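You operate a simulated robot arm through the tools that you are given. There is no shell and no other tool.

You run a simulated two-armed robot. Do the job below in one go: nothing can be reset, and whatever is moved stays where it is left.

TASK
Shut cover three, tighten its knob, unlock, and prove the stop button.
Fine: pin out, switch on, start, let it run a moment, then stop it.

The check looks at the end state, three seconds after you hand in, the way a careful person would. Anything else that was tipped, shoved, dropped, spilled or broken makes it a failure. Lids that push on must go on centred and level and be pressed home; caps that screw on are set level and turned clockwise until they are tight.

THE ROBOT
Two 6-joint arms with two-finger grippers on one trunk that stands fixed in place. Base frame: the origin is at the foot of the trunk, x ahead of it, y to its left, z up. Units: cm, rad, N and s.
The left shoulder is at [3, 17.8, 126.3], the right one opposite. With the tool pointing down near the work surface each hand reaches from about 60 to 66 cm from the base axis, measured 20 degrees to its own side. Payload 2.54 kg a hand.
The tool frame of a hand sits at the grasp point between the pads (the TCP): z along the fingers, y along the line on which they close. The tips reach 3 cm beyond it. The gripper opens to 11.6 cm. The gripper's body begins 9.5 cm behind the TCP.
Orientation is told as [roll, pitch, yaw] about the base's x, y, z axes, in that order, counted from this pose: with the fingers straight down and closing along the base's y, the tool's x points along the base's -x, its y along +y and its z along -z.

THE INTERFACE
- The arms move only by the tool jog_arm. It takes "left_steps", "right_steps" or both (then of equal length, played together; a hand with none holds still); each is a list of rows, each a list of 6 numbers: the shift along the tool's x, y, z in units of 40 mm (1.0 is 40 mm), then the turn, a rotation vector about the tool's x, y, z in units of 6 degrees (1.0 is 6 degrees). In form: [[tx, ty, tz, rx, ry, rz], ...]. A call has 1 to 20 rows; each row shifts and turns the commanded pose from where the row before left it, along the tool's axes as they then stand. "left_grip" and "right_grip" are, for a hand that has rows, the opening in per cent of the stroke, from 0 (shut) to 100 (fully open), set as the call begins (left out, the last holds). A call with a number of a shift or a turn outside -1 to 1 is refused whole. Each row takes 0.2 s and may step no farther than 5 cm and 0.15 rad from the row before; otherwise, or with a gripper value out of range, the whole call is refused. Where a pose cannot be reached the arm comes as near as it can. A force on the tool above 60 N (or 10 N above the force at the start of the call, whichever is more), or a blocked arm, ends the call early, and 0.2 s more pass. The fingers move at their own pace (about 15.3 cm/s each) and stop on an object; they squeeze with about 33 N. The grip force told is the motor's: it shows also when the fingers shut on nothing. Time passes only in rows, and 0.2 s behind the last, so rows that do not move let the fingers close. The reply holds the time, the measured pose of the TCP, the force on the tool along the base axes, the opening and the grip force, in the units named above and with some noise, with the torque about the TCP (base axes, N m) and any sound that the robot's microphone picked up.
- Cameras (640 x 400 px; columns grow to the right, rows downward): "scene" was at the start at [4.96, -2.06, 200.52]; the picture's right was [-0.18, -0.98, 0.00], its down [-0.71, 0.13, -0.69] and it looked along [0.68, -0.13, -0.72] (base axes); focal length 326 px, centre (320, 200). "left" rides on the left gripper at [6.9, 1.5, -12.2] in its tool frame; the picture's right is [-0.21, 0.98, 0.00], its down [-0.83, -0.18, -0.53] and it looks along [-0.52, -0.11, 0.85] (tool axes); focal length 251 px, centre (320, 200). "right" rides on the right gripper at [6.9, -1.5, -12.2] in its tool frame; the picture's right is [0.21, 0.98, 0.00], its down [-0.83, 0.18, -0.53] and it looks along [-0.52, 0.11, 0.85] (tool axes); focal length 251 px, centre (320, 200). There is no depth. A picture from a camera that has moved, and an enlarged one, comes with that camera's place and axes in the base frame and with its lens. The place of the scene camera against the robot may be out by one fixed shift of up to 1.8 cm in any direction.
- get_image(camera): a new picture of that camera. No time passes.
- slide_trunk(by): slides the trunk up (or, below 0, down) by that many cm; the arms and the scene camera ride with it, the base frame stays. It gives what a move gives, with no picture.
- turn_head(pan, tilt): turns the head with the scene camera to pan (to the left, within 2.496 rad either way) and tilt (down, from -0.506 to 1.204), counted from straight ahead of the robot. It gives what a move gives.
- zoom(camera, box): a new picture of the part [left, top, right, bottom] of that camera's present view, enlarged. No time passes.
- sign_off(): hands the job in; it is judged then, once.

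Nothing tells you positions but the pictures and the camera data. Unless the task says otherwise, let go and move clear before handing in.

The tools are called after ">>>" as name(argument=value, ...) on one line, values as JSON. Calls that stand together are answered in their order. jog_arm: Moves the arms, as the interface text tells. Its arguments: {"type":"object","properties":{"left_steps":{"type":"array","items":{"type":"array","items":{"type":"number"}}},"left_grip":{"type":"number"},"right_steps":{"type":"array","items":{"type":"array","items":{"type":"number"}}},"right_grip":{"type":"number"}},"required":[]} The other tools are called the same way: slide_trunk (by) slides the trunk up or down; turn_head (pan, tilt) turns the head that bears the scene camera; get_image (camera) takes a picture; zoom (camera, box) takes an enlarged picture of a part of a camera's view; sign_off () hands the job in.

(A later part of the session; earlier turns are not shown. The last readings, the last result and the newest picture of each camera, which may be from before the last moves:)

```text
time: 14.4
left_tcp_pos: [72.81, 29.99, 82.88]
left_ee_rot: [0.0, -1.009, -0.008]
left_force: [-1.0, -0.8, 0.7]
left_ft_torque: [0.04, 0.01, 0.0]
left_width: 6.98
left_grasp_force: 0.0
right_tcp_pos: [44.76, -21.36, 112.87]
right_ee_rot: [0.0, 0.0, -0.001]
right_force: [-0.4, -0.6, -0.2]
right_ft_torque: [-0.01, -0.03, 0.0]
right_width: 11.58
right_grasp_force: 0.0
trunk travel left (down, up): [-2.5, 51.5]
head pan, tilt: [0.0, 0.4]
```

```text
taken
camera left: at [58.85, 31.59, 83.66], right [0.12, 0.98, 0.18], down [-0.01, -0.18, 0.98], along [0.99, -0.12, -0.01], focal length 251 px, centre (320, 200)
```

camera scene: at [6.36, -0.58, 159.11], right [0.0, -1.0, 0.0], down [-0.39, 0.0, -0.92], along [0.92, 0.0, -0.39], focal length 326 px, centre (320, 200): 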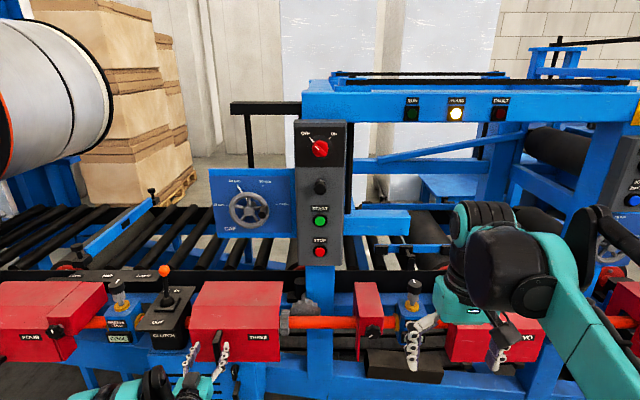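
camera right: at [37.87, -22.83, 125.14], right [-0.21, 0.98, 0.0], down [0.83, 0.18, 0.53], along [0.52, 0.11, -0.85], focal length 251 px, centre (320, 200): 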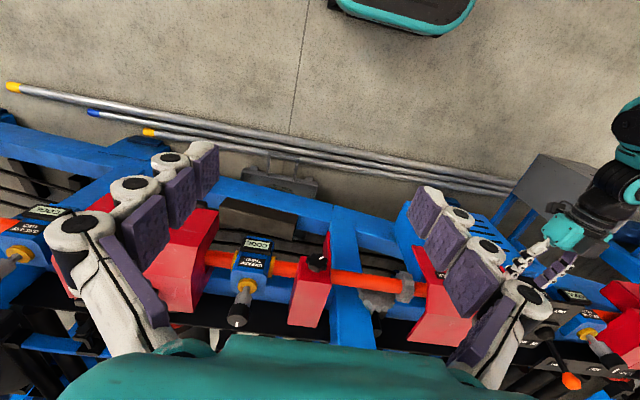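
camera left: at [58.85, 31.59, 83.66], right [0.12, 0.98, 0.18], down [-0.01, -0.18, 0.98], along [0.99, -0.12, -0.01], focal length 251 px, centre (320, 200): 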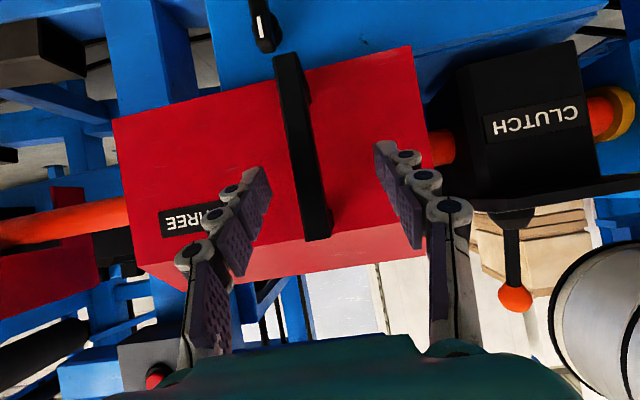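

That pose is reachable. The handle bar is now between the fingers at about y=29.2 and z=74–85, so I'll move down and slightly forward to its middle.

>>> jog_arm(left_steps=[[0.173, -0.044, 0.183, 0, 0, 0], [0.173, -0.044, 0.183, 0, 0, 0], [0.173, -0.044, 0.183, 0, 0, 0], [0.173, -0.044, 0.183, 0, 0, 0]])

>>> get_image(camera="left")

>>> zoom(camera="scene", box=[150, 260, 290, 400])

>>> get_image(camera="right")

```text
time: 15.4
left_tcp_pos: [73.93, 29.23, 78.91]
left_ee_rot: [0.001, -1.01, -0.007]
left_force: [-0.5, 0.1, 0.1]
left_ft_torque: [0.0, 0.02, 0.0]
left_width: 6.97
left_grasp_force: 0.0
right_tcp_pos: [44.68, -21.49, 112.92]
right_ee_rot: [-0.001, -0.001, 0.0]
right_force: [0.1, 0.3, -1.5]
right_ft_torque: [-0.01, 0.0, 0.0]
right_width: 11.59
right_grasp_force: 0.0
trunk travel left (down, up): [-2.5, 51.5]
head pan, tilt: [0.0, 0.4]
```

```text
taken
camera left: at [59.96, 30.9, 79.67], right [0.12, 0.98, 0.18], down [-0.01, -0.18, 0.98], along [0.99, -0.12, -0.01], focal length 251 px, centre (320, 200)
```

left: 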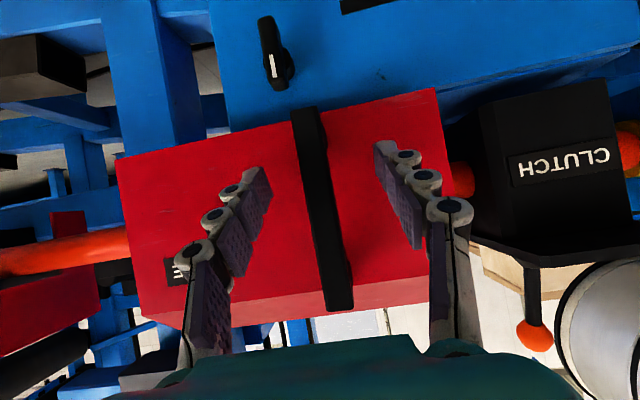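

```text
2.86 times, centred on (220, 330) of scene
camera zoom: at [6.37, -0.58, 159.11], right [0.0, -1.0, 0.0], down [-0.39, 0.0, -0.92], along [0.92, 0.0, -0.39], focal length 931 px, centre (606, -171)
```

zoom: 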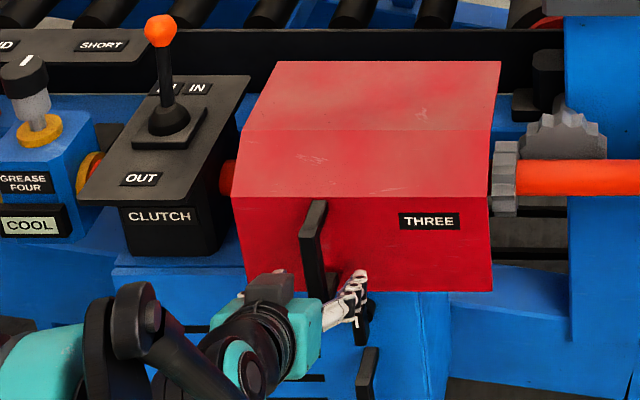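

```text
taken
camera right: at [37.86, -22.85, 125.14], right [-0.21, 0.98, 0.0], down [0.83, 0.18, 0.53], along [0.52, 0.11, -0.85], focal length 251 px, centre (320, 200)
```

right: 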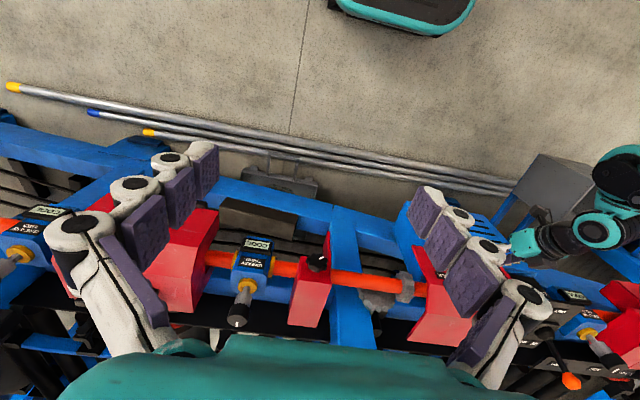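

The bar sits at x≈75.3 and y≈29.2, centred between the fingers. I'll move forward 1.2 cm and close on it.

>>> jog_arm(left_steps=[[-0.112, 0, 0.107, 0, 0, 0], [-0.112, 0, 0.107, 0, 0, 0]])

>>> jog_arm(left_steps=[[0, 0, 0, 0, 0, 0], [0, 0, 0, 0, 0, 0], [0, 0, 0, 0, 0, 0]], left_grip=0)

>>> get_image(camera="left")

```text
time: 16.0
left_tcp_pos: [75.13, 29.31, 79.29]
left_ee_rot: [-0.001, -1.012, -0.004]
left_force: [0.2, 0.8, -0.7]
left_ft_torque: [0.01, 0.03, -0.02]
left_width: 6.96
left_grasp_force: 0.1
right_tcp_pos: [44.7, -21.43, 112.98]
right_ee_rot: [-0.001, -0.002, -0.002]
right_force: [-1.3, 0.3, -0.7]
right_ft_torque: [0.04, 0.01, 0.0]
right_width: 11.59
right_grasp_force: 0.0
trunk travel left (down, up): [-2.5, 51.5]
head pan, tilt: [0.0, 0.4]
```

```text
time: 16.8
left_tcp_pos: [75.2, 29.23, 79.31]
left_ee_rot: [0.0, -1.011, -0.005]
left_force: [-0.9, -2.0, 0.5]
left_ft_torque: [-0.1, 0.14, 0.1]
left_width: 1.46
left_grasp_force: 41.3
right_tcp_pos: [44.67, -21.47, 113.0]
right_ee_rot: [0.0, 0.001, -0.001]
right_force: [0.1, -0.4, 0.2]
right_ft_torque: [-0.03, 0.02, -0.01]
right_width: 11.59
right_grasp_force: 0.1
trunk travel left (down, up): [-2.5, 51.5]
head pan, tilt: [0.0, 0.4]
```

```text
taken
camera left: at [61.1, 30.89, 80.0], right [0.12, 0.98, 0.18], down [-0.01, -0.18, 0.98], along [0.99, -0.12, -0.01], focal length 251 px, centre (320, 200)
```

left: 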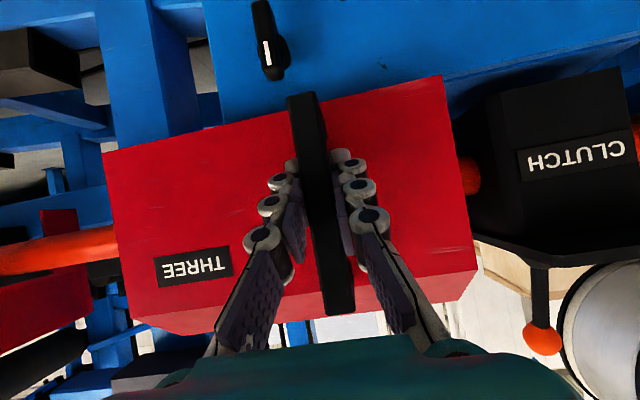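

The handle is gripped firmly at 1.46 cm width. I'll pull 2 cm towards -y and check the forces.

>>> jog_arm(left_steps=[[0, -0.15, 0, 0, 0, 0], [0, -0.15, 0, 0, 0, 0], [0, -0.2, 0, 0, 0, 0]])

>>> get_image(camera="left")

>>> get_image(camera="scene")

```text
time: 17.6
left_tcp_pos: [75.14, 27.19, 79.32]
left_ee_rot: [-0.002, -1.01, -0.008]
left_force: [0.6, -0.9, -3.7]
left_ft_torque: [-0.01, -0.49, 0.12]
left_width: 1.45
left_grasp_force: 40.8
right_tcp_pos: [44.76, -21.34, 112.92]
right_ee_rot: [-0.002, 0.0, -0.001]
right_force: [-0.4, -0.6, 0.3]
right_ft_torque: [-0.01, -0.02, 0.03]
right_width: 11.61
right_grasp_force: 0.1
trunk travel left (down, up): [-2.5, 51.5]
head pan, tilt: [0.0, 0.4]
```

```text
taken
camera left: at [61.11, 28.84, 80.01], right [0.12, 0.98, 0.18], down [-0.01, -0.18, 0.98], along [0.99, -0.12, -0.01], focal length 251 px, centre (320, 200)
```

left: 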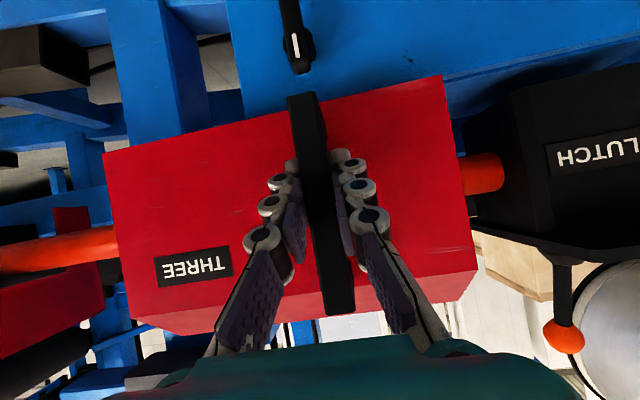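

```text
taken
camera scene: at [6.38, -0.61, 159.11], right [0.0, -1.0, 0.0], down [-0.39, 0.0, -0.92], along [0.92, 0.0, -0.39], focal length 326 px, centre (320, 200)
```

scene: 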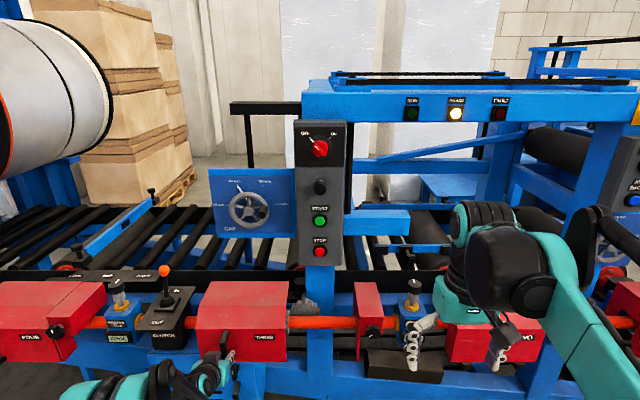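

The cover slides freely along the shaft with the hand. I'll continue 16 cm more towards the end plate.

>>> jog_arm(left_steps=[[0, -0.25, 0, 0, 0, 0], [0, -0.25, 0, 0, 0, 0], [0, -0.25, 0, 0, 0, 0], [0, -0.25, 0, 0, 0, 0], [0, -0.25, 0, 0, 0, 0], [0, -0.25, 0, 0, 0, 0], [0, -0.25, 0, 0, 0, 0], [0, -0.25, 0, 0, 0, 0], [0, -0.25, 0, 0, 0, 0], [0, -0.25, 0, 0, 0, 0], [0, -0.25, 0, 0, 0, 0], [0, -0.25, 0, 0, 0, 0], [0, -0.25, 0, 0, 0, 0], [0, -0.25, 0, 0, 0, 0], [0, -0.25, 0, 0, 0, 0], [0, -0.25, 0, 0, 0, 0]])

>>> get_image(camera="left")

>>> zoom(camera="scene", box=[200, 240, 440, 400])

>>> zoom(camera="right", box=[240, 200, 480, 360])

```text
time: 21.0
left_tcp_pos: [75.03, 11.02, 79.32]
left_ee_rot: [-0.001, -1.011, -0.006]
left_force: [14.2, -0.4, 1.2]
left_ft_torque: [0.0, -0.15, 0.1]
left_width: 1.48
left_grasp_force: 41.0
right_tcp_pos: [44.76, -21.4, 112.81]
right_ee_rot: [0.0, 0.002, 0.0]
right_force: [-1.3, 0.3, -0.3]
right_ft_torque: [-0.03, -0.01, -0.02]
right_width: 11.62
right_grasp_force: 0.1
trunk travel left (down, up): [-2.5, 51.5]
head pan, tilt: [0.0, 0.4]
```

```text
taken
camera left: at [61.1, 12.73, 80.0], right [0.12, 0.98, 0.18], down [-0.01, -0.18, 0.98], along [0.99, -0.12, -0.01], focal length 251 px, centre (320, 200)
```

left: 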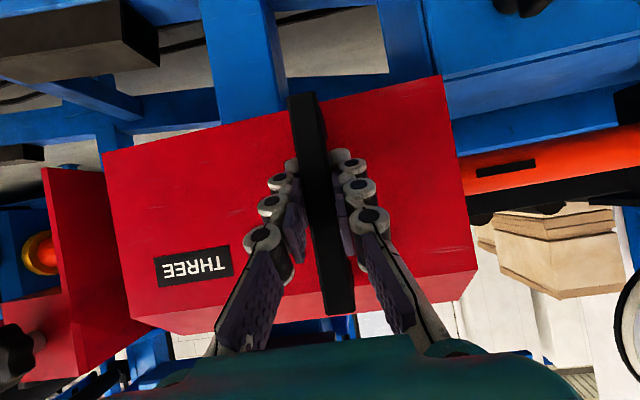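

```text
2.50 times, centred on (320, 320) of scene
camera zoom: at [6.5, -0.63, 159.11], right [0.0, -1.0, 0.0], down [-0.39, 0.0, -0.92], along [0.92, 0.0, -0.39], focal length 814 px, centre (320, -100)
```

zoom: 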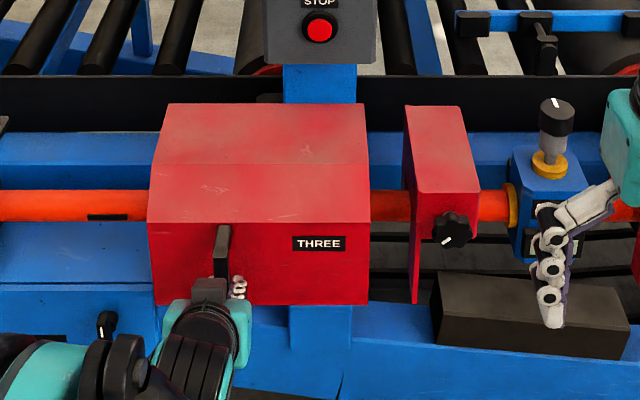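

```text
2.50 times, centred on (360, 280) of right
camera zoom: at [37.96, -22.89, 125.11], right [-0.21, 0.98, 0.0], down [0.83, 0.18, 0.53], along [0.52, 0.11, -0.85], focal length 629 px, centre (220, 0)
```

zoom: 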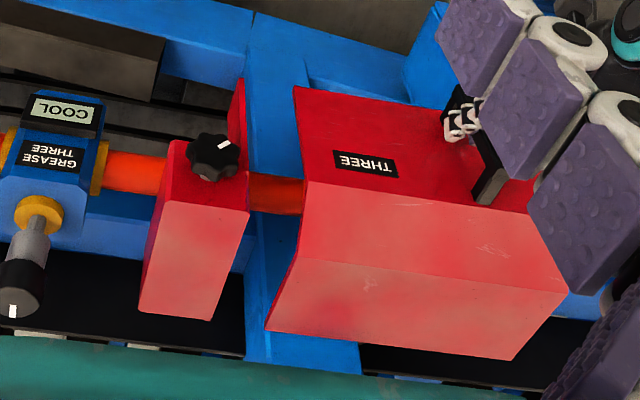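

About 5 cm of gap remains. There is a 14 N sideways load from slight misalignment, so I'll ease the hand forward a touch and close most of the rest.

>>> jog_arm(left_steps=[[-0.01, -0.2, 0.016, 0, 0, 0], [-0.01, -0.2, 0.016, 0, 0, 0], [0, -0.2, 0, 0, 0, 0], [0, -0.2, 0, 0, 0, 0]])

>>> zoom(camera="scene", box=[260, 260, 400, 380])

>>> zoom(camera="right", box=[270, 200, 430, 320])

```text
time: 22.0
left_tcp_pos: [75.1, 8.07, 79.28]
left_ee_rot: [0.001, -1.008, -0.006]
left_force: [1.5, 0.0, -4.7]
left_ft_torque: [-0.05, 0.11, 0.11]
left_width: 1.47
left_grasp_force: 40.5
right_tcp_pos: [44.77, -21.39, 112.94]
right_ee_rot: [0.0, 0.001, 0.0]
right_force: [0.3, 0.3, -0.2]
right_ft_torque: [0.01, -0.04, 0.0]
right_width: 11.59
right_grasp_force: 0.1
trunk travel left (down, up): [-2.5, 51.5]
head pan, tilt: [0.0, 0.4]
```

```text
3.33 times, centred on (330, 320) of scene
camera zoom: at [6.42, -0.6, 159.1], right [0.0, -1.0, 0.0], down [-0.39, 0.0, -0.92], along [0.92, 0.0, -0.39], focal length 1086 px, centre (287, -200)
```

zoom: 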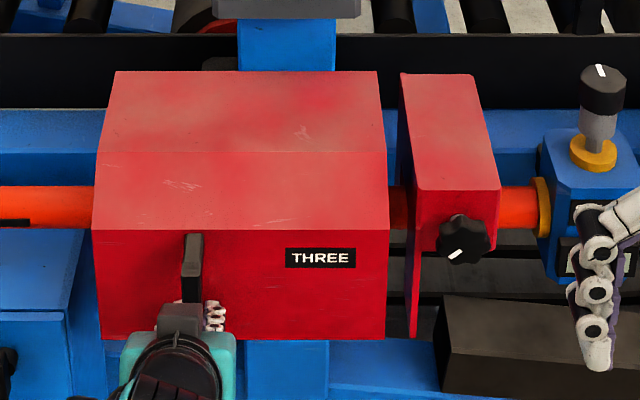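

```text
3.33 times, centred on (350, 260) of right
camera zoom: at [37.9, -22.86, 125.11], right [-0.21, 0.98, 0.0], down [0.83, 0.18, 0.53], along [0.52, 0.11, -0.85], focal length 838 px, centre (220, 0)
```

zoom: 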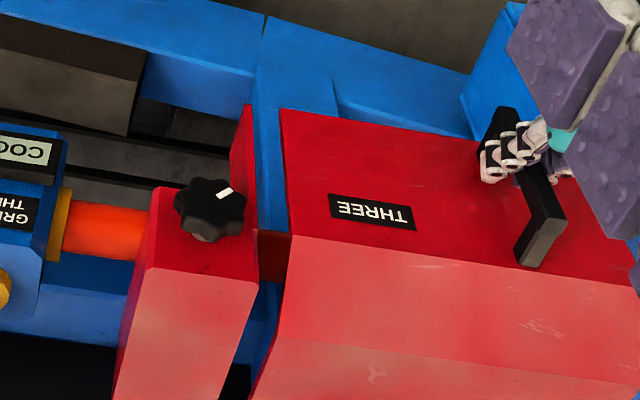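

About 2 cm remain. I'll close slowly until it meets the end plate.

>>> jog_arm(left_steps=[[0, -0.1, 0, 0, 0, 0], [0, -0.1, 0, 0, 0, 0], [0, -0.1, 0, 0, 0, 0], [0, -0.1, 0, 0, 0, 0]])

>>> jog_arm(left_steps=[[0, -0.05, 0, 0, 0, 0], [0, -0.05, 0, 0, 0, 0], [0, -0.05, 0, 0, 0, 0], [0, -0.05, 0, 0, 0, 0]])

>>> zoom(camera="scene", box=[290, 260, 390, 360])

>>> zoom(camera="right", box=[270, 200, 430, 320])

```text
time: 23.0
left_tcp_pos: [75.15, 6.46, 79.25]
left_ee_rot: [-0.002, -1.007, -0.005]
left_force: [-1.4, 0.7, -10.2]
left_ft_torque: [0.1, -0.27, 0.09]
left_width: 1.45
left_grasp_force: 40.4
right_tcp_pos: [44.73, -21.42, 112.81]
right_ee_rot: [0.001, -0.001, -0.001]
right_force: [-0.4, 0.3, 0.9]
right_ft_torque: [0.01, 0.02, -0.01]
right_width: 11.59
right_grasp_force: 0.1
trunk travel left (down, up): [-2.5, 51.5]
head pan, tilt: [0.0, 0.4]
```

```text
time: 24.0
left_tcp_pos: [75.16, 5.93, 79.28]
left_ee_rot: [0.002, -1.01, -0.004]
left_force: [-6.9, 19.2, -14.6]
left_ft_torque: [0.13, -0.5, 0.07]
left_width: 1.46
left_grasp_force: 40.4
right_tcp_pos: [44.67, -21.24, 112.85]
right_ee_rot: [-0.001, 0.001, 0.001]
right_force: [-0.8, -0.1, -0.2]
right_ft_torque: [-0.08, 0.01, -0.01]
right_width: 11.6
right_grasp_force: 0.0
trunk travel left (down, up): [-2.5, 51.5]
head pan, tilt: [0.0, 0.4]
```

```text
4.00 times, centred on (340, 310) of scene
camera zoom: at [6.42, -0.33, 159.1], right [0.0, -1.0, 0.0], down [-0.39, 0.0, -0.92], along [0.92, 0.0, -0.39], focal length 1303 px, centre (240, -240)
```

zoom: 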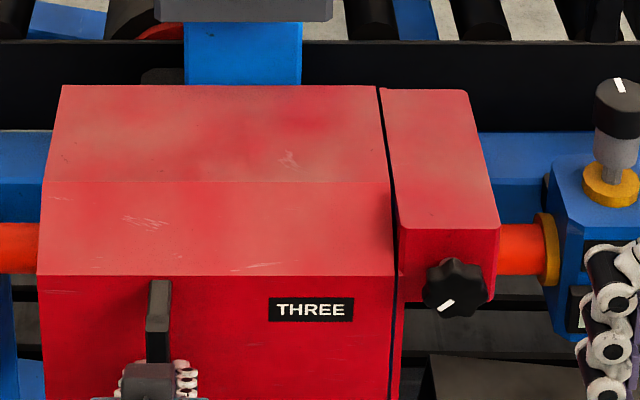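

```text
3.33 times, centred on (350, 260) of right
camera zoom: at [37.92, -22.61, 125.15], right [-0.22, 0.98, 0.0], down [0.83, 0.18, 0.53], along [0.52, 0.11, -0.85], focal length 838 px, centre (220, 0)
```

zoom: 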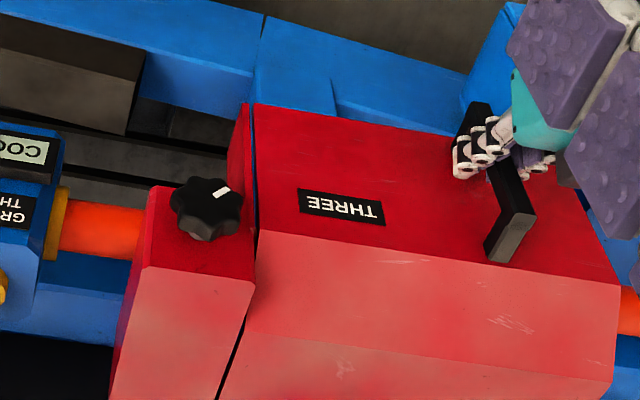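

The cover met its stop with about 19 N of reaction, leaving only a thin slit like the one on cover FOUR. I'll press it a little more to make sure it's fully home.

>>> jog_arm(left_steps=[[0, -0.05, 0, 0, 0, 0], [0, -0.05, 0, 0, 0, 0], [0, 0, 0, 0, 0, 0]])

>>> zoom(camera="scene", box=[310, 260, 370, 360])

>>> zoom(camera="scene", box=[390, 80, 530, 140])

```text
time: 24.8
left_tcp_pos: [75.03, 6.0, 79.31]
left_ee_rot: [-0.002, -1.007, 0.004]
left_force: [-13.1, 49.4, -10.5]
left_ft_torque: [0.28, -0.58, 0.13]
left_width: 1.47
left_grasp_force: 41.1
right_tcp_pos: [44.71, -21.12, 113.03]
right_ee_rot: [-0.003, 0.001, -0.001]
right_force: [0.7, -0.2, -0.6]
right_ft_torque: [0.01, 0.01, 0.0]
right_width: 11.61
right_grasp_force: 0.1
trunk travel left (down, up): [-2.5, 51.5]
head pan, tilt: [0.0, 0.4]
```

```text
4.00 times, centred on (340, 310) of scene
camera zoom: at [6.3, 0.04, 159.12], right [0.0, -1.0, 0.0], down [-0.39, 0.0, -0.92], along [0.92, 0.0, -0.39], focal length 1303 px, centre (240, -240)
```

zoom: 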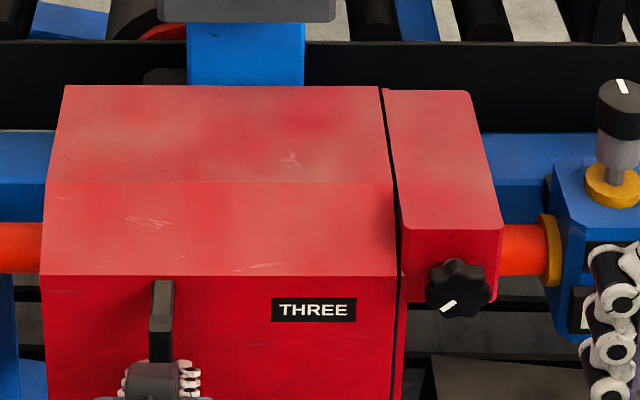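

```text
4.57 times, centred on (460, 110) of scene
camera zoom: at [6.3, 0.04, 159.12], right [0.0, -1.0, 0.0], down [-0.39, 0.0, -0.92], along [0.92, 0.0, -0.39], focal length 1489 px, centre (-320, 611)
```

zoom: 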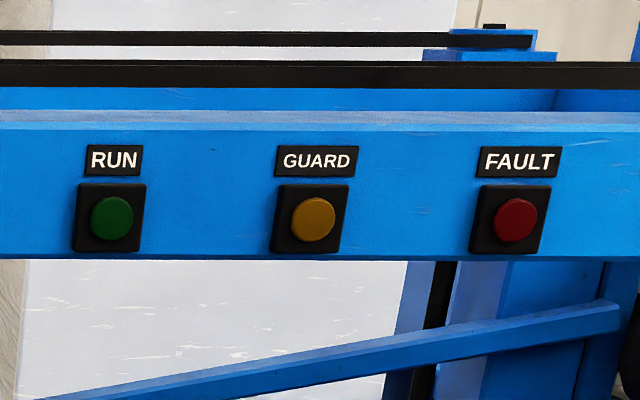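

The GUARD lamp has gone out, so the cover is fully shut. I'll relieve the side load, release the handle and back the left hand out.

>>> jog_arm(left_steps=[[0, 0.06, 0, 0, 0, 0], [0, 0.06, 0, 0, 0, 0]])

>>> jog_arm(left_steps=[[0, 0, 0, 0, 0, 0], [0, 0, 0, 0, 0, 0]], left_grip=45)

>>> get_image(camera="left")

```text
time: 25.4
left_tcp_pos: [75.1, 5.91, 79.3]
left_ee_rot: [-0.002, -1.009, 0.001]
left_force: [-6.9, 31.5, -7.2]
left_ft_torque: [0.17, 1.01, 0.15]
left_width: 1.46
left_grasp_force: 40.9
right_tcp_pos: [44.71, -21.26, 113.0]
right_ee_rot: [-0.003, 0.0, 0.001]
right_force: [0.6, -0.2, -0.6]
right_ft_torque: [0.0, 0.02, -0.01]
right_width: 11.62
right_grasp_force: 0.1
trunk travel left (down, up): [-2.5, 51.5]
head pan, tilt: [0.0, 0.4]
```

```text
time: 26.0
left_tcp_pos: [75.06, 5.78, 79.36]
left_ee_rot: [0.001, -1.011, -0.006]
left_force: [0.8, -0.1, 0.7]
left_ft_torque: [0.02, 0.0, 0.02]
left_width: 5.22
left_grasp_force: 0.0
right_tcp_pos: [44.71, -21.34, 112.93]
right_ee_rot: [0.001, 0.0, 0.0]
right_force: [-0.6, 0.6, 0.0]
right_ft_torque: [0.04, -0.01, -0.01]
right_width: 11.59
right_grasp_force: 0.0
trunk travel left (down, up): [-2.5, 51.5]
head pan, tilt: [0.0, 0.4]
```

```text
taken
camera left: at [61.07, 7.33, 80.12], right [0.12, 0.98, 0.18], down [-0.02, -0.18, 0.98], along [0.99, -0.12, -0.01], focal length 251 px, centre (320, 200)
```

left: 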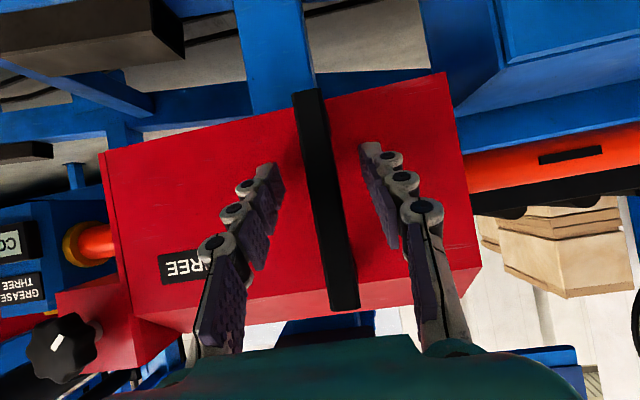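

The handle is free. I'll back the left hand away along its finger direction and then move it to the left, clear of the right hand's working space.

>>> jog_arm(left_steps=[[0, 0, -0.8, 0, 0, 0], [0, 0, -0.8, 0, 0, 0], [0, 0, -0.8, 0, 0, 0], [0, 0, -0.5, 0, 0, 0], [0, 0.8, 0, 0, 0, 0], [0, 0.8, 0, 0, 0, 0], [0, 0.8, 0, 0, 0, 0], [0, 0.8, 0, 0, 0, 0], [0, 0.8, 0, 0, 0, 0]])

>>> get_image(camera="scene")

```text
time: 28.0
left_tcp_pos: [65.28, 21.82, 85.46]
left_ee_rot: [-0.001, -1.012, -0.007]
left_force: [-0.2, 0.2, -0.6]
left_ft_torque: [0.03, -0.02, -0.01]
left_width: 5.23
left_grasp_force: 0.0
right_tcp_pos: [44.65, -21.37, 113.1]
right_ee_rot: [0.002, 0.001, 0.0]
right_force: [-0.7, 0.1, 0.4]
right_ft_torque: [0.0, -0.01, 0.0]
right_width: 11.62
right_grasp_force: 0.1
trunk travel left (down, up): [-2.5, 51.5]
head pan, tilt: [0.0, 0.4]
```

```text
taken
camera scene: at [6.35, -0.53, 159.11], right [0.0, -1.0, 0.0], down [-0.39, 0.0, -0.92], along [0.92, 0.0, -0.39], focal length 326 px, centre (320, 200)
```

scene: 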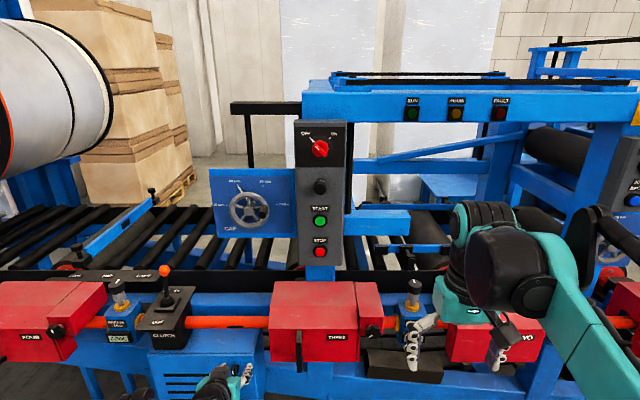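

The left hand is clear and GUARD is off. Now I'll bring the right hand forward and down towards the clamp knob at about [77, -15.4, 86], tilting it to 60°.

>>> jog_arm(right_steps=[[-0.5325, 0.15, 0.375, 0, -1, 0], [-0.49, 0.15, 0.4286, 0, -1, 0], [-0.443, 0.15, 0.4775, 0, -1, 0], [-0.391, 0.15, 0.521, 0, -1, 0], [-0.334, 0.15, 0.559, 0, -1, 0], [-0.274, 0.15, 0.591, 0, -1, 0], [-0.21, 0.15, 0.616, 0, -1, 0], [-0.145, 0.15, 0.635, 0, -1, 0], [-0.078, 0.15, 0.647, 0, -1, 0], [-0.01, 0.15, 0.651, 0, -1, 0]], right_grip=75)

>>> get_image(camera="right")

>>> get_image(camera="scene")

```text
time: 30.2
left_tcp_pos: [65.27, 21.59, 85.45]
left_ee_rot: [0.001, -1.011, -0.006]
left_force: [0.7, -0.1, 1.0]
left_ft_torque: [-0.01, -0.01, -0.02]
left_width: 5.21
left_grasp_force: 0.1
right_tcp_pos: [66.18, -15.32, 97.88]
right_ee_rot: [-0.001, -1.049, -0.001]
right_force: [0.0, -0.4, -0.3]
right_ft_torque: [0.0, 0.01, 0.0]
right_width: 8.7
right_grasp_force: 0.1
trunk travel left (down, up): [-2.5, 51.5]
head pan, tilt: [0.0, 0.4]
```

```text
taken
camera right: at [52.04, -16.77, 98.01], right [-0.11, 0.98, -0.19], down [-0.05, 0.18, 0.98], along [0.99, 0.11, 0.03], focal length 251 px, centre (320, 200)
```

right: 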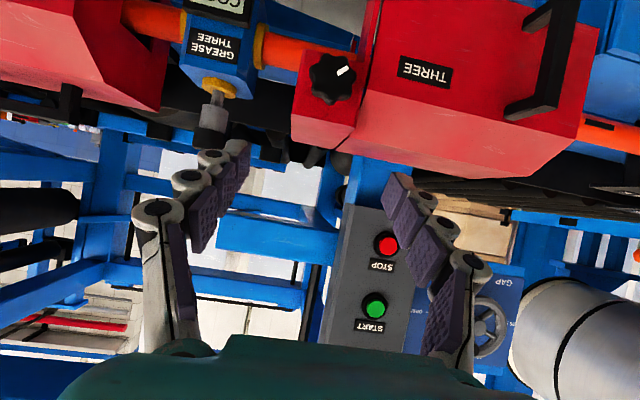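

```text
taken
camera scene: at [6.44, -0.58, 159.11], right [0.0, -1.0, 0.0], down [-0.39, 0.0, -0.92], along [0.92, 0.0, -0.39], focal length 326 px, centre (320, 200)
```

scene: 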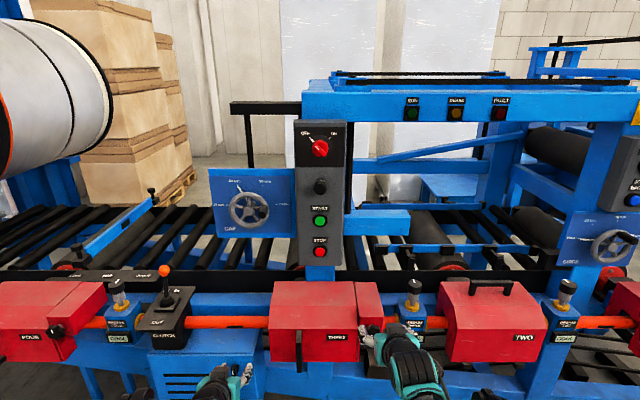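

The knob is at about [76.5, -15.1, 87], roughly 5 cm across with seven lobes, and its mark points to my lower left. I'll drop to its height while staying about 5 cm short of it, then level the tool.

>>> jog_arm(right_steps=[[0.463, 0.0125, 0.448, 0, 0, 0], [0.463, 0.0125, 0.448, 0, 0, 0], [0.463, 0.0125, 0.448, 0, 0, 0], [0.463, 0.0125, 0.448, 0, 0, 0]])

>>> jog_arm(right_steps=[[0, 0, 0, 0, -1, 0], [0, 0, 0, 0, -1, 0], [0, 0, 0, 0, -1, 0]])

>>> get_image(camera="right")

```text
time: 31.2
left_tcp_pos: [65.36, 21.64, 85.37]
left_ee_rot: [0.001, -1.009, -0.006]
left_force: [1.3, -0.3, 0.8]
left_ft_torque: [0.03, 0.03, 0.0]
left_width: 5.24
left_grasp_force: 0.1
right_tcp_pos: [68.57, -15.08, 87.98]
right_ee_rot: [0.001, -1.047, -0.002]
right_force: [-0.5, -0.2, 0.1]
right_ft_torque: [0.02, 0.02, -0.04]
right_width: 8.69
right_grasp_force: 0.0
trunk travel left (down, up): [-2.5, 51.5]
head pan, tilt: [0.0, 0.4]
```

```text
time: 32.0
left_tcp_pos: [65.16, 21.64, 85.38]
left_ee_rot: [0.0, -1.009, -0.005]
left_force: [0.0, 0.1, 0.0]
left_ft_torque: [-0.02, 0.01, -0.01]
left_width: 5.22
left_grasp_force: 0.0
right_tcp_pos: [68.5, -15.15, 88.05]
right_ee_rot: [0.0, -1.364, 0.002]
right_force: [0.4, 0.3, 0.3]
right_ft_torque: [0.01, -0.02, -0.01]
right_width: 8.71
right_grasp_force: 0.1
trunk travel left (down, up): [-2.5, 51.5]
head pan, tilt: [0.0, 0.4]
```

```text
taken
camera right: at [55.2, -16.61, 83.79], right [-0.04, 0.98, -0.21], down [-0.35, 0.18, 0.92], along [0.94, 0.12, 0.34], focal length 251 px, centre (320, 200)
```

right: 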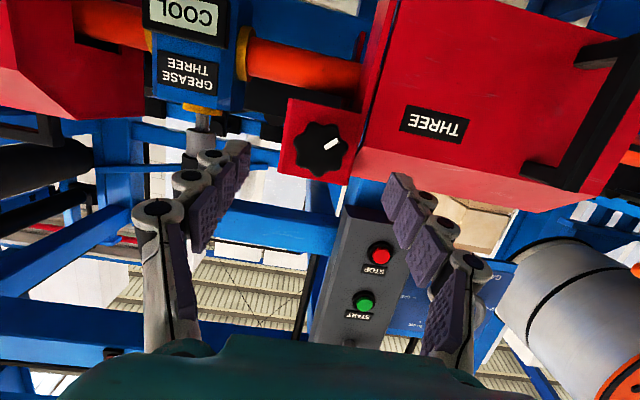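

Levelling works here. I put the knob face at about [76.3, -14.9, 87.1], so I'll finish levelling the tool and then line up.

>>> jog_arm(right_steps=[[0, 0, 0, 0, -1, 0], [0, 0, 0.1, 0, -1, 0]])

>>> get_image(camera="right")

```text
time: 32.6
left_tcp_pos: [65.31, 21.65, 85.48]
left_ee_rot: [0.001, -1.011, -0.005]
left_force: [-1.0, 0.4, 0.2]
left_ft_torque: [0.01, 0.01, 0.03]
left_width: 5.23
left_grasp_force: 0.1
right_tcp_pos: [70.21, -15.3, 89.55]
right_ee_rot: [0.007, -1.53, -0.017]
right_force: [-0.5, 0.0, 0.9]
right_ft_torque: [-0.04, -0.02, 0.0]
right_width: 8.71
right_grasp_force: 0.1
right hand out of reach, approached as far as the arm can: row 1, 2
trunk travel left (down, up): [-2.5, 51.5]
head pan, tilt: [0.0, 0.4]
```

```text
taken
camera right: at [57.78, -16.61, 83.17], right [0.0, 0.98, -0.21], down [-0.5, 0.18, 0.85], along [0.87, 0.11, 0.49], focal length 251 px, centre (320, 200)
```

right: 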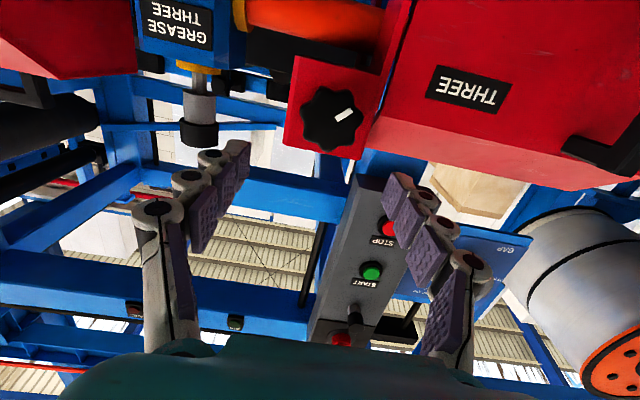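

The tool is level but at the edge of reach. Moving forward extends the reach, so I'll go forward and down towards the knob's axis with the fingers open.

>>> jog_arm(right_steps=[[0, 0.03, 0.25, 0, 0, 0], [0.1, 0.03, 0.25, 0, 0, 0], [0.2, 0.03, 0.1, 0, 0, 0], [0.2, 0, 0, 0, 0, 0]])

>>> get_image(camera="right")

```text
time: 33.6
left_tcp_pos: [65.28, 21.62, 85.41]
left_ee_rot: [0.002, -1.01, -0.005]
left_force: [0.0, -0.1, -0.9]
left_ft_torque: [0.01, 0.01, -0.01]
left_width: 5.22
left_grasp_force: 0.0
right_tcp_pos: [72.47, -15.14, 87.95]
right_ee_rot: [0.0, -1.569, 0.0]
right_force: [-0.7, 0.1, -0.8]
right_ft_torque: [0.02, 0.0, 0.01]
right_width: 8.7
right_grasp_force: 0.1
right hand out of reach, approached as far as the arm can: row 1, 4
trunk travel left (down, up): [-2.5, 51.5]
head pan, tilt: [0.0, 0.4]
```

```text
taken
camera right: at [60.42, -16.54, 81.03], right [0.0, 0.98, -0.21], down [-0.53, 0.18, 0.83], along [0.85, 0.11, 0.52], focal length 251 px, centre (320, 200)
```

right: 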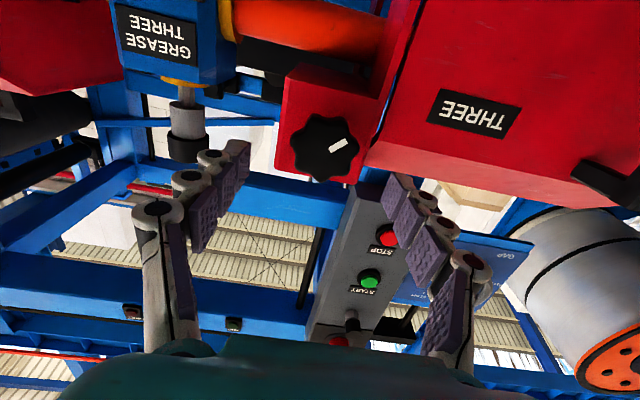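

The tool is now fully level at [72.5, -15.1, 88], and the knob centre reads about [76.3, -15.0, 86.7]. I'll advance so the pads sit around the knob.

>>> jog_arm(right_steps=[[0.08, 0.01, 0.2, 0, 0, 0], [0.08, 0.01, 0.2, 0, 0, 0], [0.08, 0.01, 0.2, 0, 0, 0]])

>>> get_image(camera="right")

>>> zoom(camera="scene", box=[330, 290, 430, 370])

>>> zoom(camera="left", box=[0, 100, 300, 400])

```text
time: 34.4
left_tcp_pos: [65.24, 21.63, 85.49]
left_ee_rot: [0.0, -1.01, -0.005]
left_force: [0.3, 0.7, -0.8]
left_ft_torque: [0.01, 0.01, -0.02]
left_width: 5.22
left_grasp_force: 0.0
right_tcp_pos: [75.14, -14.95, 86.87]
right_ee_rot: [-0.319, -1.57, 0.318]
right_force: [-0.5, 0.6, -0.3]
right_ft_torque: [0.0, -0.02, 0.03]
right_width: 8.71
right_grasp_force: 0.1
trunk travel left (down, up): [-2.5, 51.5]
head pan, tilt: [0.0, 0.4]
```

```text
taken
camera right: at [62.91, -16.41, 80.04], right [0.0, 0.98, -0.21], down [-0.53, 0.18, 0.83], along [0.85, 0.11, 0.52], focal length 251 px, centre (320, 200)
```

right: 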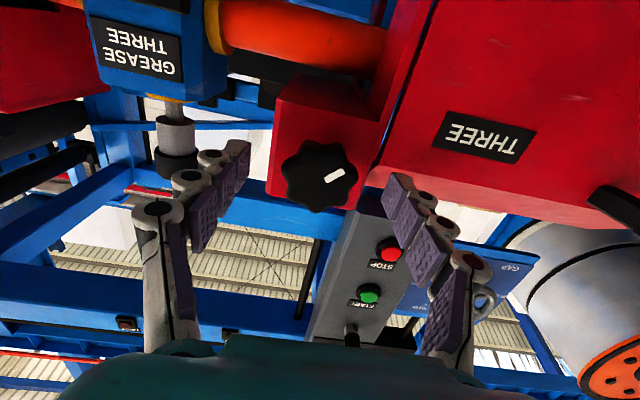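

```text
5.00 times, centred on (380, 330) of scene
camera zoom: at [6.36, -0.59, 159.11], right [0.0, -1.0, 0.0], down [-0.39, 0.0, -0.92], along [0.92, 0.0, -0.39], focal length 1628 px, centre (20, -450)
```

zoom: 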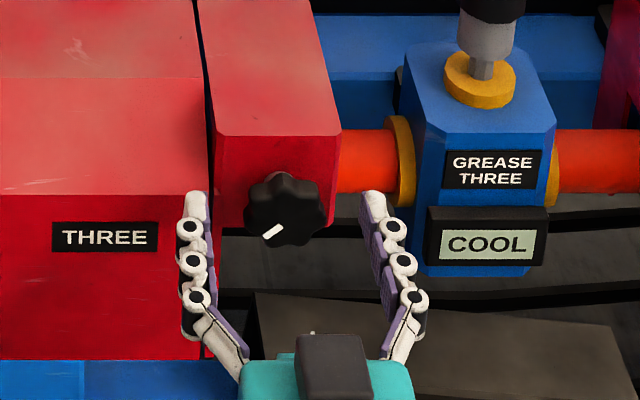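

```text
1.33 times, centred on (150, 250) of left
camera zoom: at [51.3, 23.29, 86.16], right [0.12, 0.98, 0.18], down [-0.01, -0.18, 0.98], along [0.99, -0.12, -0.01], focal length 335 px, centre (547, 133)
```

zoom: 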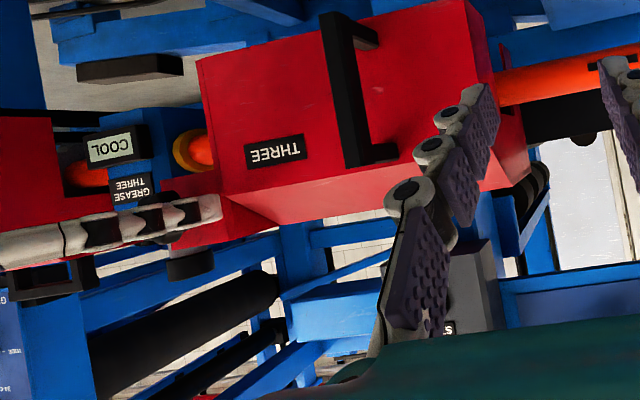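

The fingers now flank the knob. I'll zoom in for a precise fix on how far in it lies before closing.

>>> zoom(camera="right", box=[270, 130, 370, 220])

>>> jog_arm(right_steps=[[0, 0, 0.15, 0, 0, 0], [0, 0, 0.1, 0, 0, 0]])

>>> zoom(camera="right", box=[270, 130, 370, 220])

>>> zoom(camera="scene", box=[340, 300, 410, 360])

```text
4.44 times, centred on (320, 175) of right
camera zoom: at [62.91, -16.41, 80.04], right [0.0, 0.98, -0.21], down [-0.53, 0.18, 0.83], along [0.85, 0.11, 0.52], focal length 1118 px, centre (320, 311)
```

zoom: 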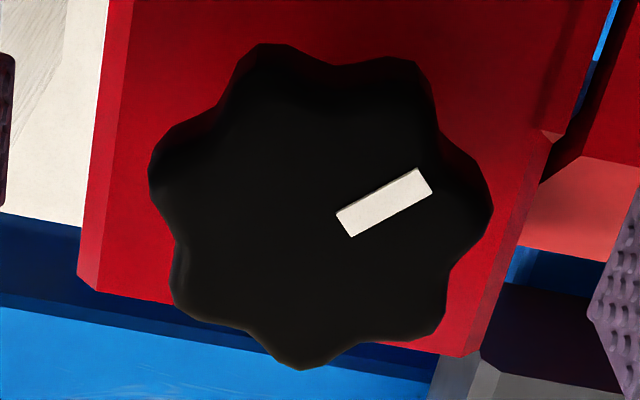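

```text
time: 35.0
left_tcp_pos: [65.31, 21.64, 85.4]
left_ee_rot: [-0.001, -1.012, -0.004]
left_force: [0.2, 1.1, 0.8]
left_ft_torque: [-0.01, -0.03, 0.01]
left_width: 5.23
left_grasp_force: 0.0
right_tcp_pos: [75.86, -14.96, 86.89]
right_ee_rot: [-0.176, -1.569, 0.177]
right_force: [0.1, -0.1, -0.3]
right_ft_torque: [0.02, -0.03, 0.02]
right_width: 8.7
right_grasp_force: 0.0
trunk travel left (down, up): [-2.5, 51.5]
head pan, tilt: [0.0, 0.4]
```

```text
4.44 times, centred on (320, 175) of right
camera zoom: at [63.82, -16.43, 80.07], right [0.0, 0.98, -0.21], down [-0.53, 0.18, 0.83], along [0.85, 0.11, 0.52], focal length 1118 px, centre (320, 311)
```

zoom: 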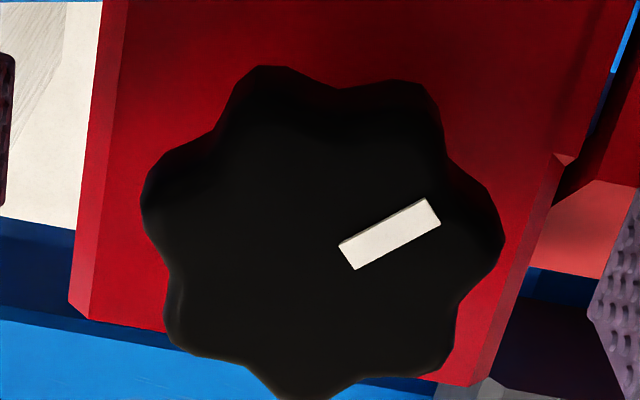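

```text
6.67 times, centred on (375, 330) of scene
camera zoom: at [6.36, -0.59, 159.11], right [0.0, -1.0, 0.0], down [-0.39, 0.0, -0.92], along [0.92, 0.0, -0.39], focal length 2171 px, centre (-47, -667)
```

zoom: 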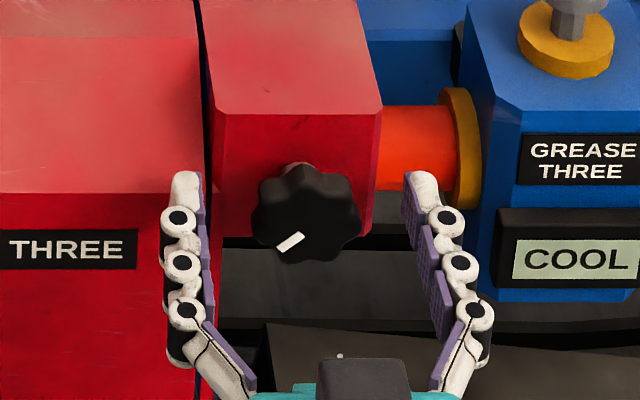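

The knob face is at about [76.8, -15.0, 86.9] and the TCP is well aligned, with the tips about 2 cm past the face. I'll close on the knob.

>>> jog_arm(right_steps=[[0, 0, 0, 0, 0, 0], [0, 0, 0, 0, 0, 0], [0, 0, 0, 0, 0, 0]], right_grip=0)

>>> get_image(camera="right")

>>> zoom(camera="scene", box=[340, 300, 410, 360])

```text
time: 35.8
left_tcp_pos: [65.24, 21.62, 85.54]
left_ee_rot: [-0.001, -1.011, -0.005]
left_force: [0.4, 0.0, -0.1]
left_ft_torque: [0.02, -0.01, -0.01]
left_width: 5.21
left_grasp_force: 0.1
right_tcp_pos: [76.0, -15.03, 86.98]
right_ee_rot: [0.158, -1.57, -0.157]
right_force: [-6.8, 1.2, -5.3]
right_ft_torque: [-0.03, 0.08, 0.05]
right_width: 4.61
right_grasp_force: 44.8
trunk travel left (down, up): [-2.5, 51.5]
head pan, tilt: [0.0, 0.4]
```

```text
taken
camera right: at [63.77, -16.43, 80.08], right [0.0, 0.98, -0.21], down [-0.53, 0.18, 0.83], along [0.85, 0.11, 0.52], focal length 251 px, centre (320, 200)
```

right: 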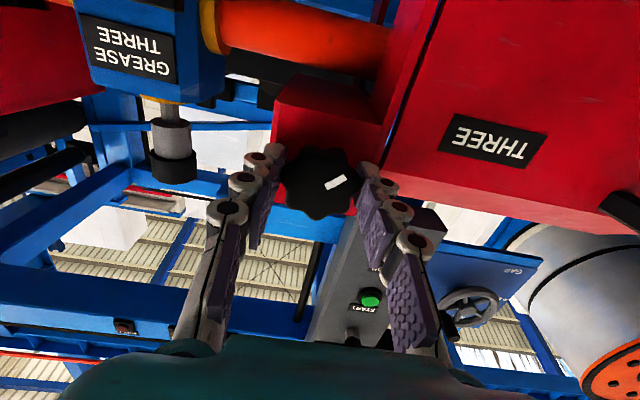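

```text
6.67 times, centred on (375, 330) of scene
camera zoom: at [6.3, -0.59, 159.11], right [0.0, -1.0, 0.0], down [-0.39, 0.0, -0.92], along [0.92, 0.0, -0.39], focal length 2171 px, centre (-47, -667)
```

zoom: 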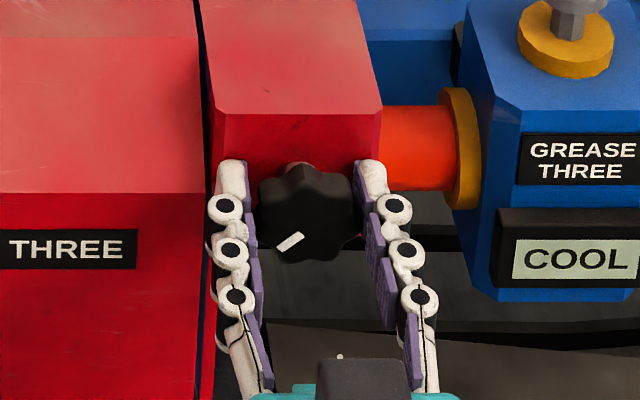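

The knob is gripped at 4.6 cm. I'll turn it clockwise as seen from my side, which is positive about the finger axis, 30° first while watching the torque.

>>> jog_arm(right_steps=[[0, 0, 0, 0, 0, 1], [0, 0, 0, 0, 0, 1], [0, 0, 0, 0, 0, 1], [0, 0, 0, 0, 0, 1], [0, 0, 0, 0, 0, 1]])

>>> get_image(camera="right")

>>> zoom(camera="scene", box=[340, 300, 410, 360])

```text
time: 37.0
left_tcp_pos: [65.31, 21.69, 85.35]
left_ee_rot: [0.0, -1.012, -0.007]
left_force: [-0.5, 0.4, -0.3]
left_ft_torque: [0.01, -0.01, -0.01]
left_width: 5.2
left_grasp_force: 0.1
right_tcp_pos: [76.02, -14.98, 86.97]
right_ee_rot: [1.572, -1.046, -1.572]
right_force: [-11.3, -2.4, -8.7]
right_ft_torque: [-0.03, 0.19, 0.04]
right_width: 4.61
right_grasp_force: 45.0
trunk travel left (down, up): [-2.5, 51.5]
head pan, tilt: [0.0, 0.4]
```

```text
taken
camera right: at [63.77, -12.74, 80.25], right [0.0, 0.95, 0.3], down [-0.53, -0.26, 0.81], along [0.85, -0.16, 0.51], focal length 251 px, centre (320, 200)
```

right: 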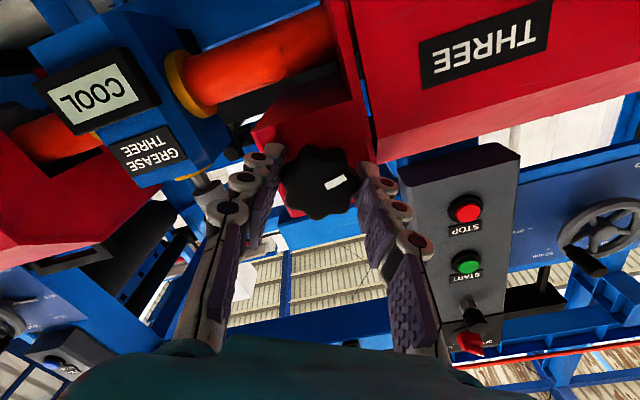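

```text
6.67 times, centred on (375, 330) of scene
camera zoom: at [6.3, -0.64, 159.11], right [0.0, -1.0, 0.0], down [-0.39, 0.0, -0.92], along [0.92, 0.0, -0.39], focal length 2171 px, centre (-47, -667)
```

zoom: 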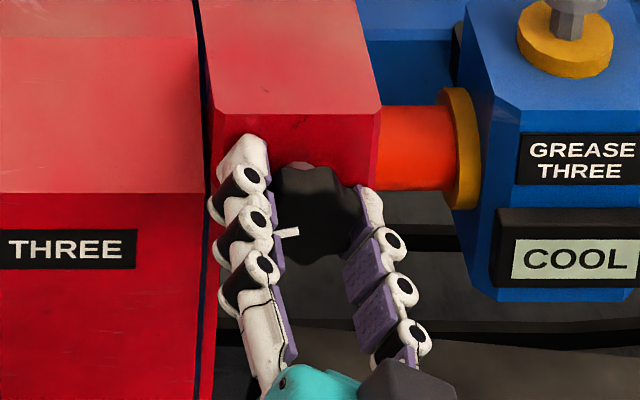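

The knob turns with the hand and the mark is moving clockwise. I'll continue.

>>> jog_arm(right_steps=[[0, 0, 0, 0, 0, 1], [0, 0, 0, 0, 0, 1], [0, 0, 0, 0, 0, 1], [0, 0, 0, 0, 0, 1], [0, 0, 0, 0, 0, 1], [0, 0, 0, 0, 0, 1], [0, 0, 0, 0, 0, 1], [0, 0, 0, 0, 0, 1], [0, 0, 0, 0, 0, 1], [0, 0, 0, 0, 0, 1]])

>>> get_image(camera="right")

>>> zoom(camera="scene", box=[340, 300, 410, 360])

```text
time: 39.2
left_tcp_pos: [65.11, 21.64, 85.54]
left_ee_rot: [0.002, -1.009, -0.007]
left_force: [0.2, -0.8, -0.4]
left_ft_torque: [0.03, -0.01, 0.01]
left_width: 5.22
left_grasp_force: 0.0
right_tcp_pos: [76.01, -15.0, 86.99]
right_ee_rot: [1.563, 0.0, -1.566]
right_force: [-15.0, -2.9, -11.7]
right_ft_torque: [-0.01, -0.06, -0.71]
right_width: 4.6
right_grasp_force: 45.2
trunk travel left (down, up): [-2.5, 51.5]
head pan, tilt: [0.0, 0.4]
```

```text
taken
camera right: at [63.77, -7.99, 85.61], right [0.01, 0.21, 0.98], down [-0.53, -0.83, 0.18], along [0.85, -0.52, 0.11], focal length 251 px, centre (320, 200)
```

right: 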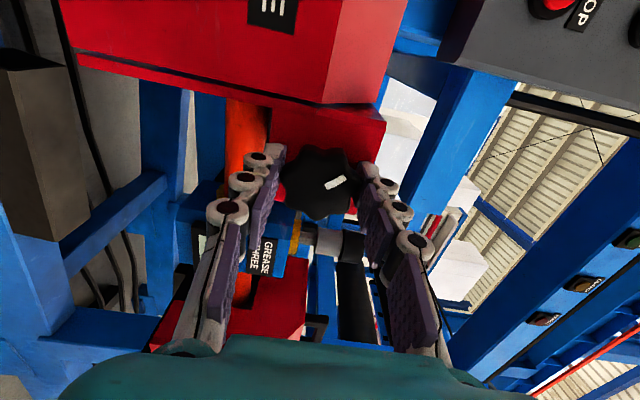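

```text
6.67 times, centred on (375, 330) of scene
camera zoom: at [6.28, -0.65, 159.11], right [0.0, -1.0, 0.0], down [-0.39, 0.0, -0.92], along [0.92, 0.0, -0.39], focal length 2171 px, centre (-47, -667)
```

zoom: 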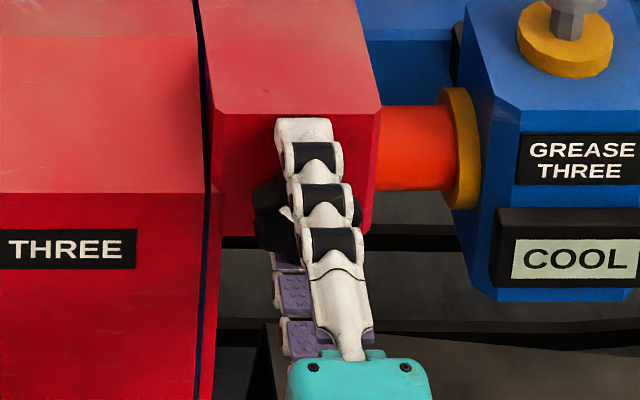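

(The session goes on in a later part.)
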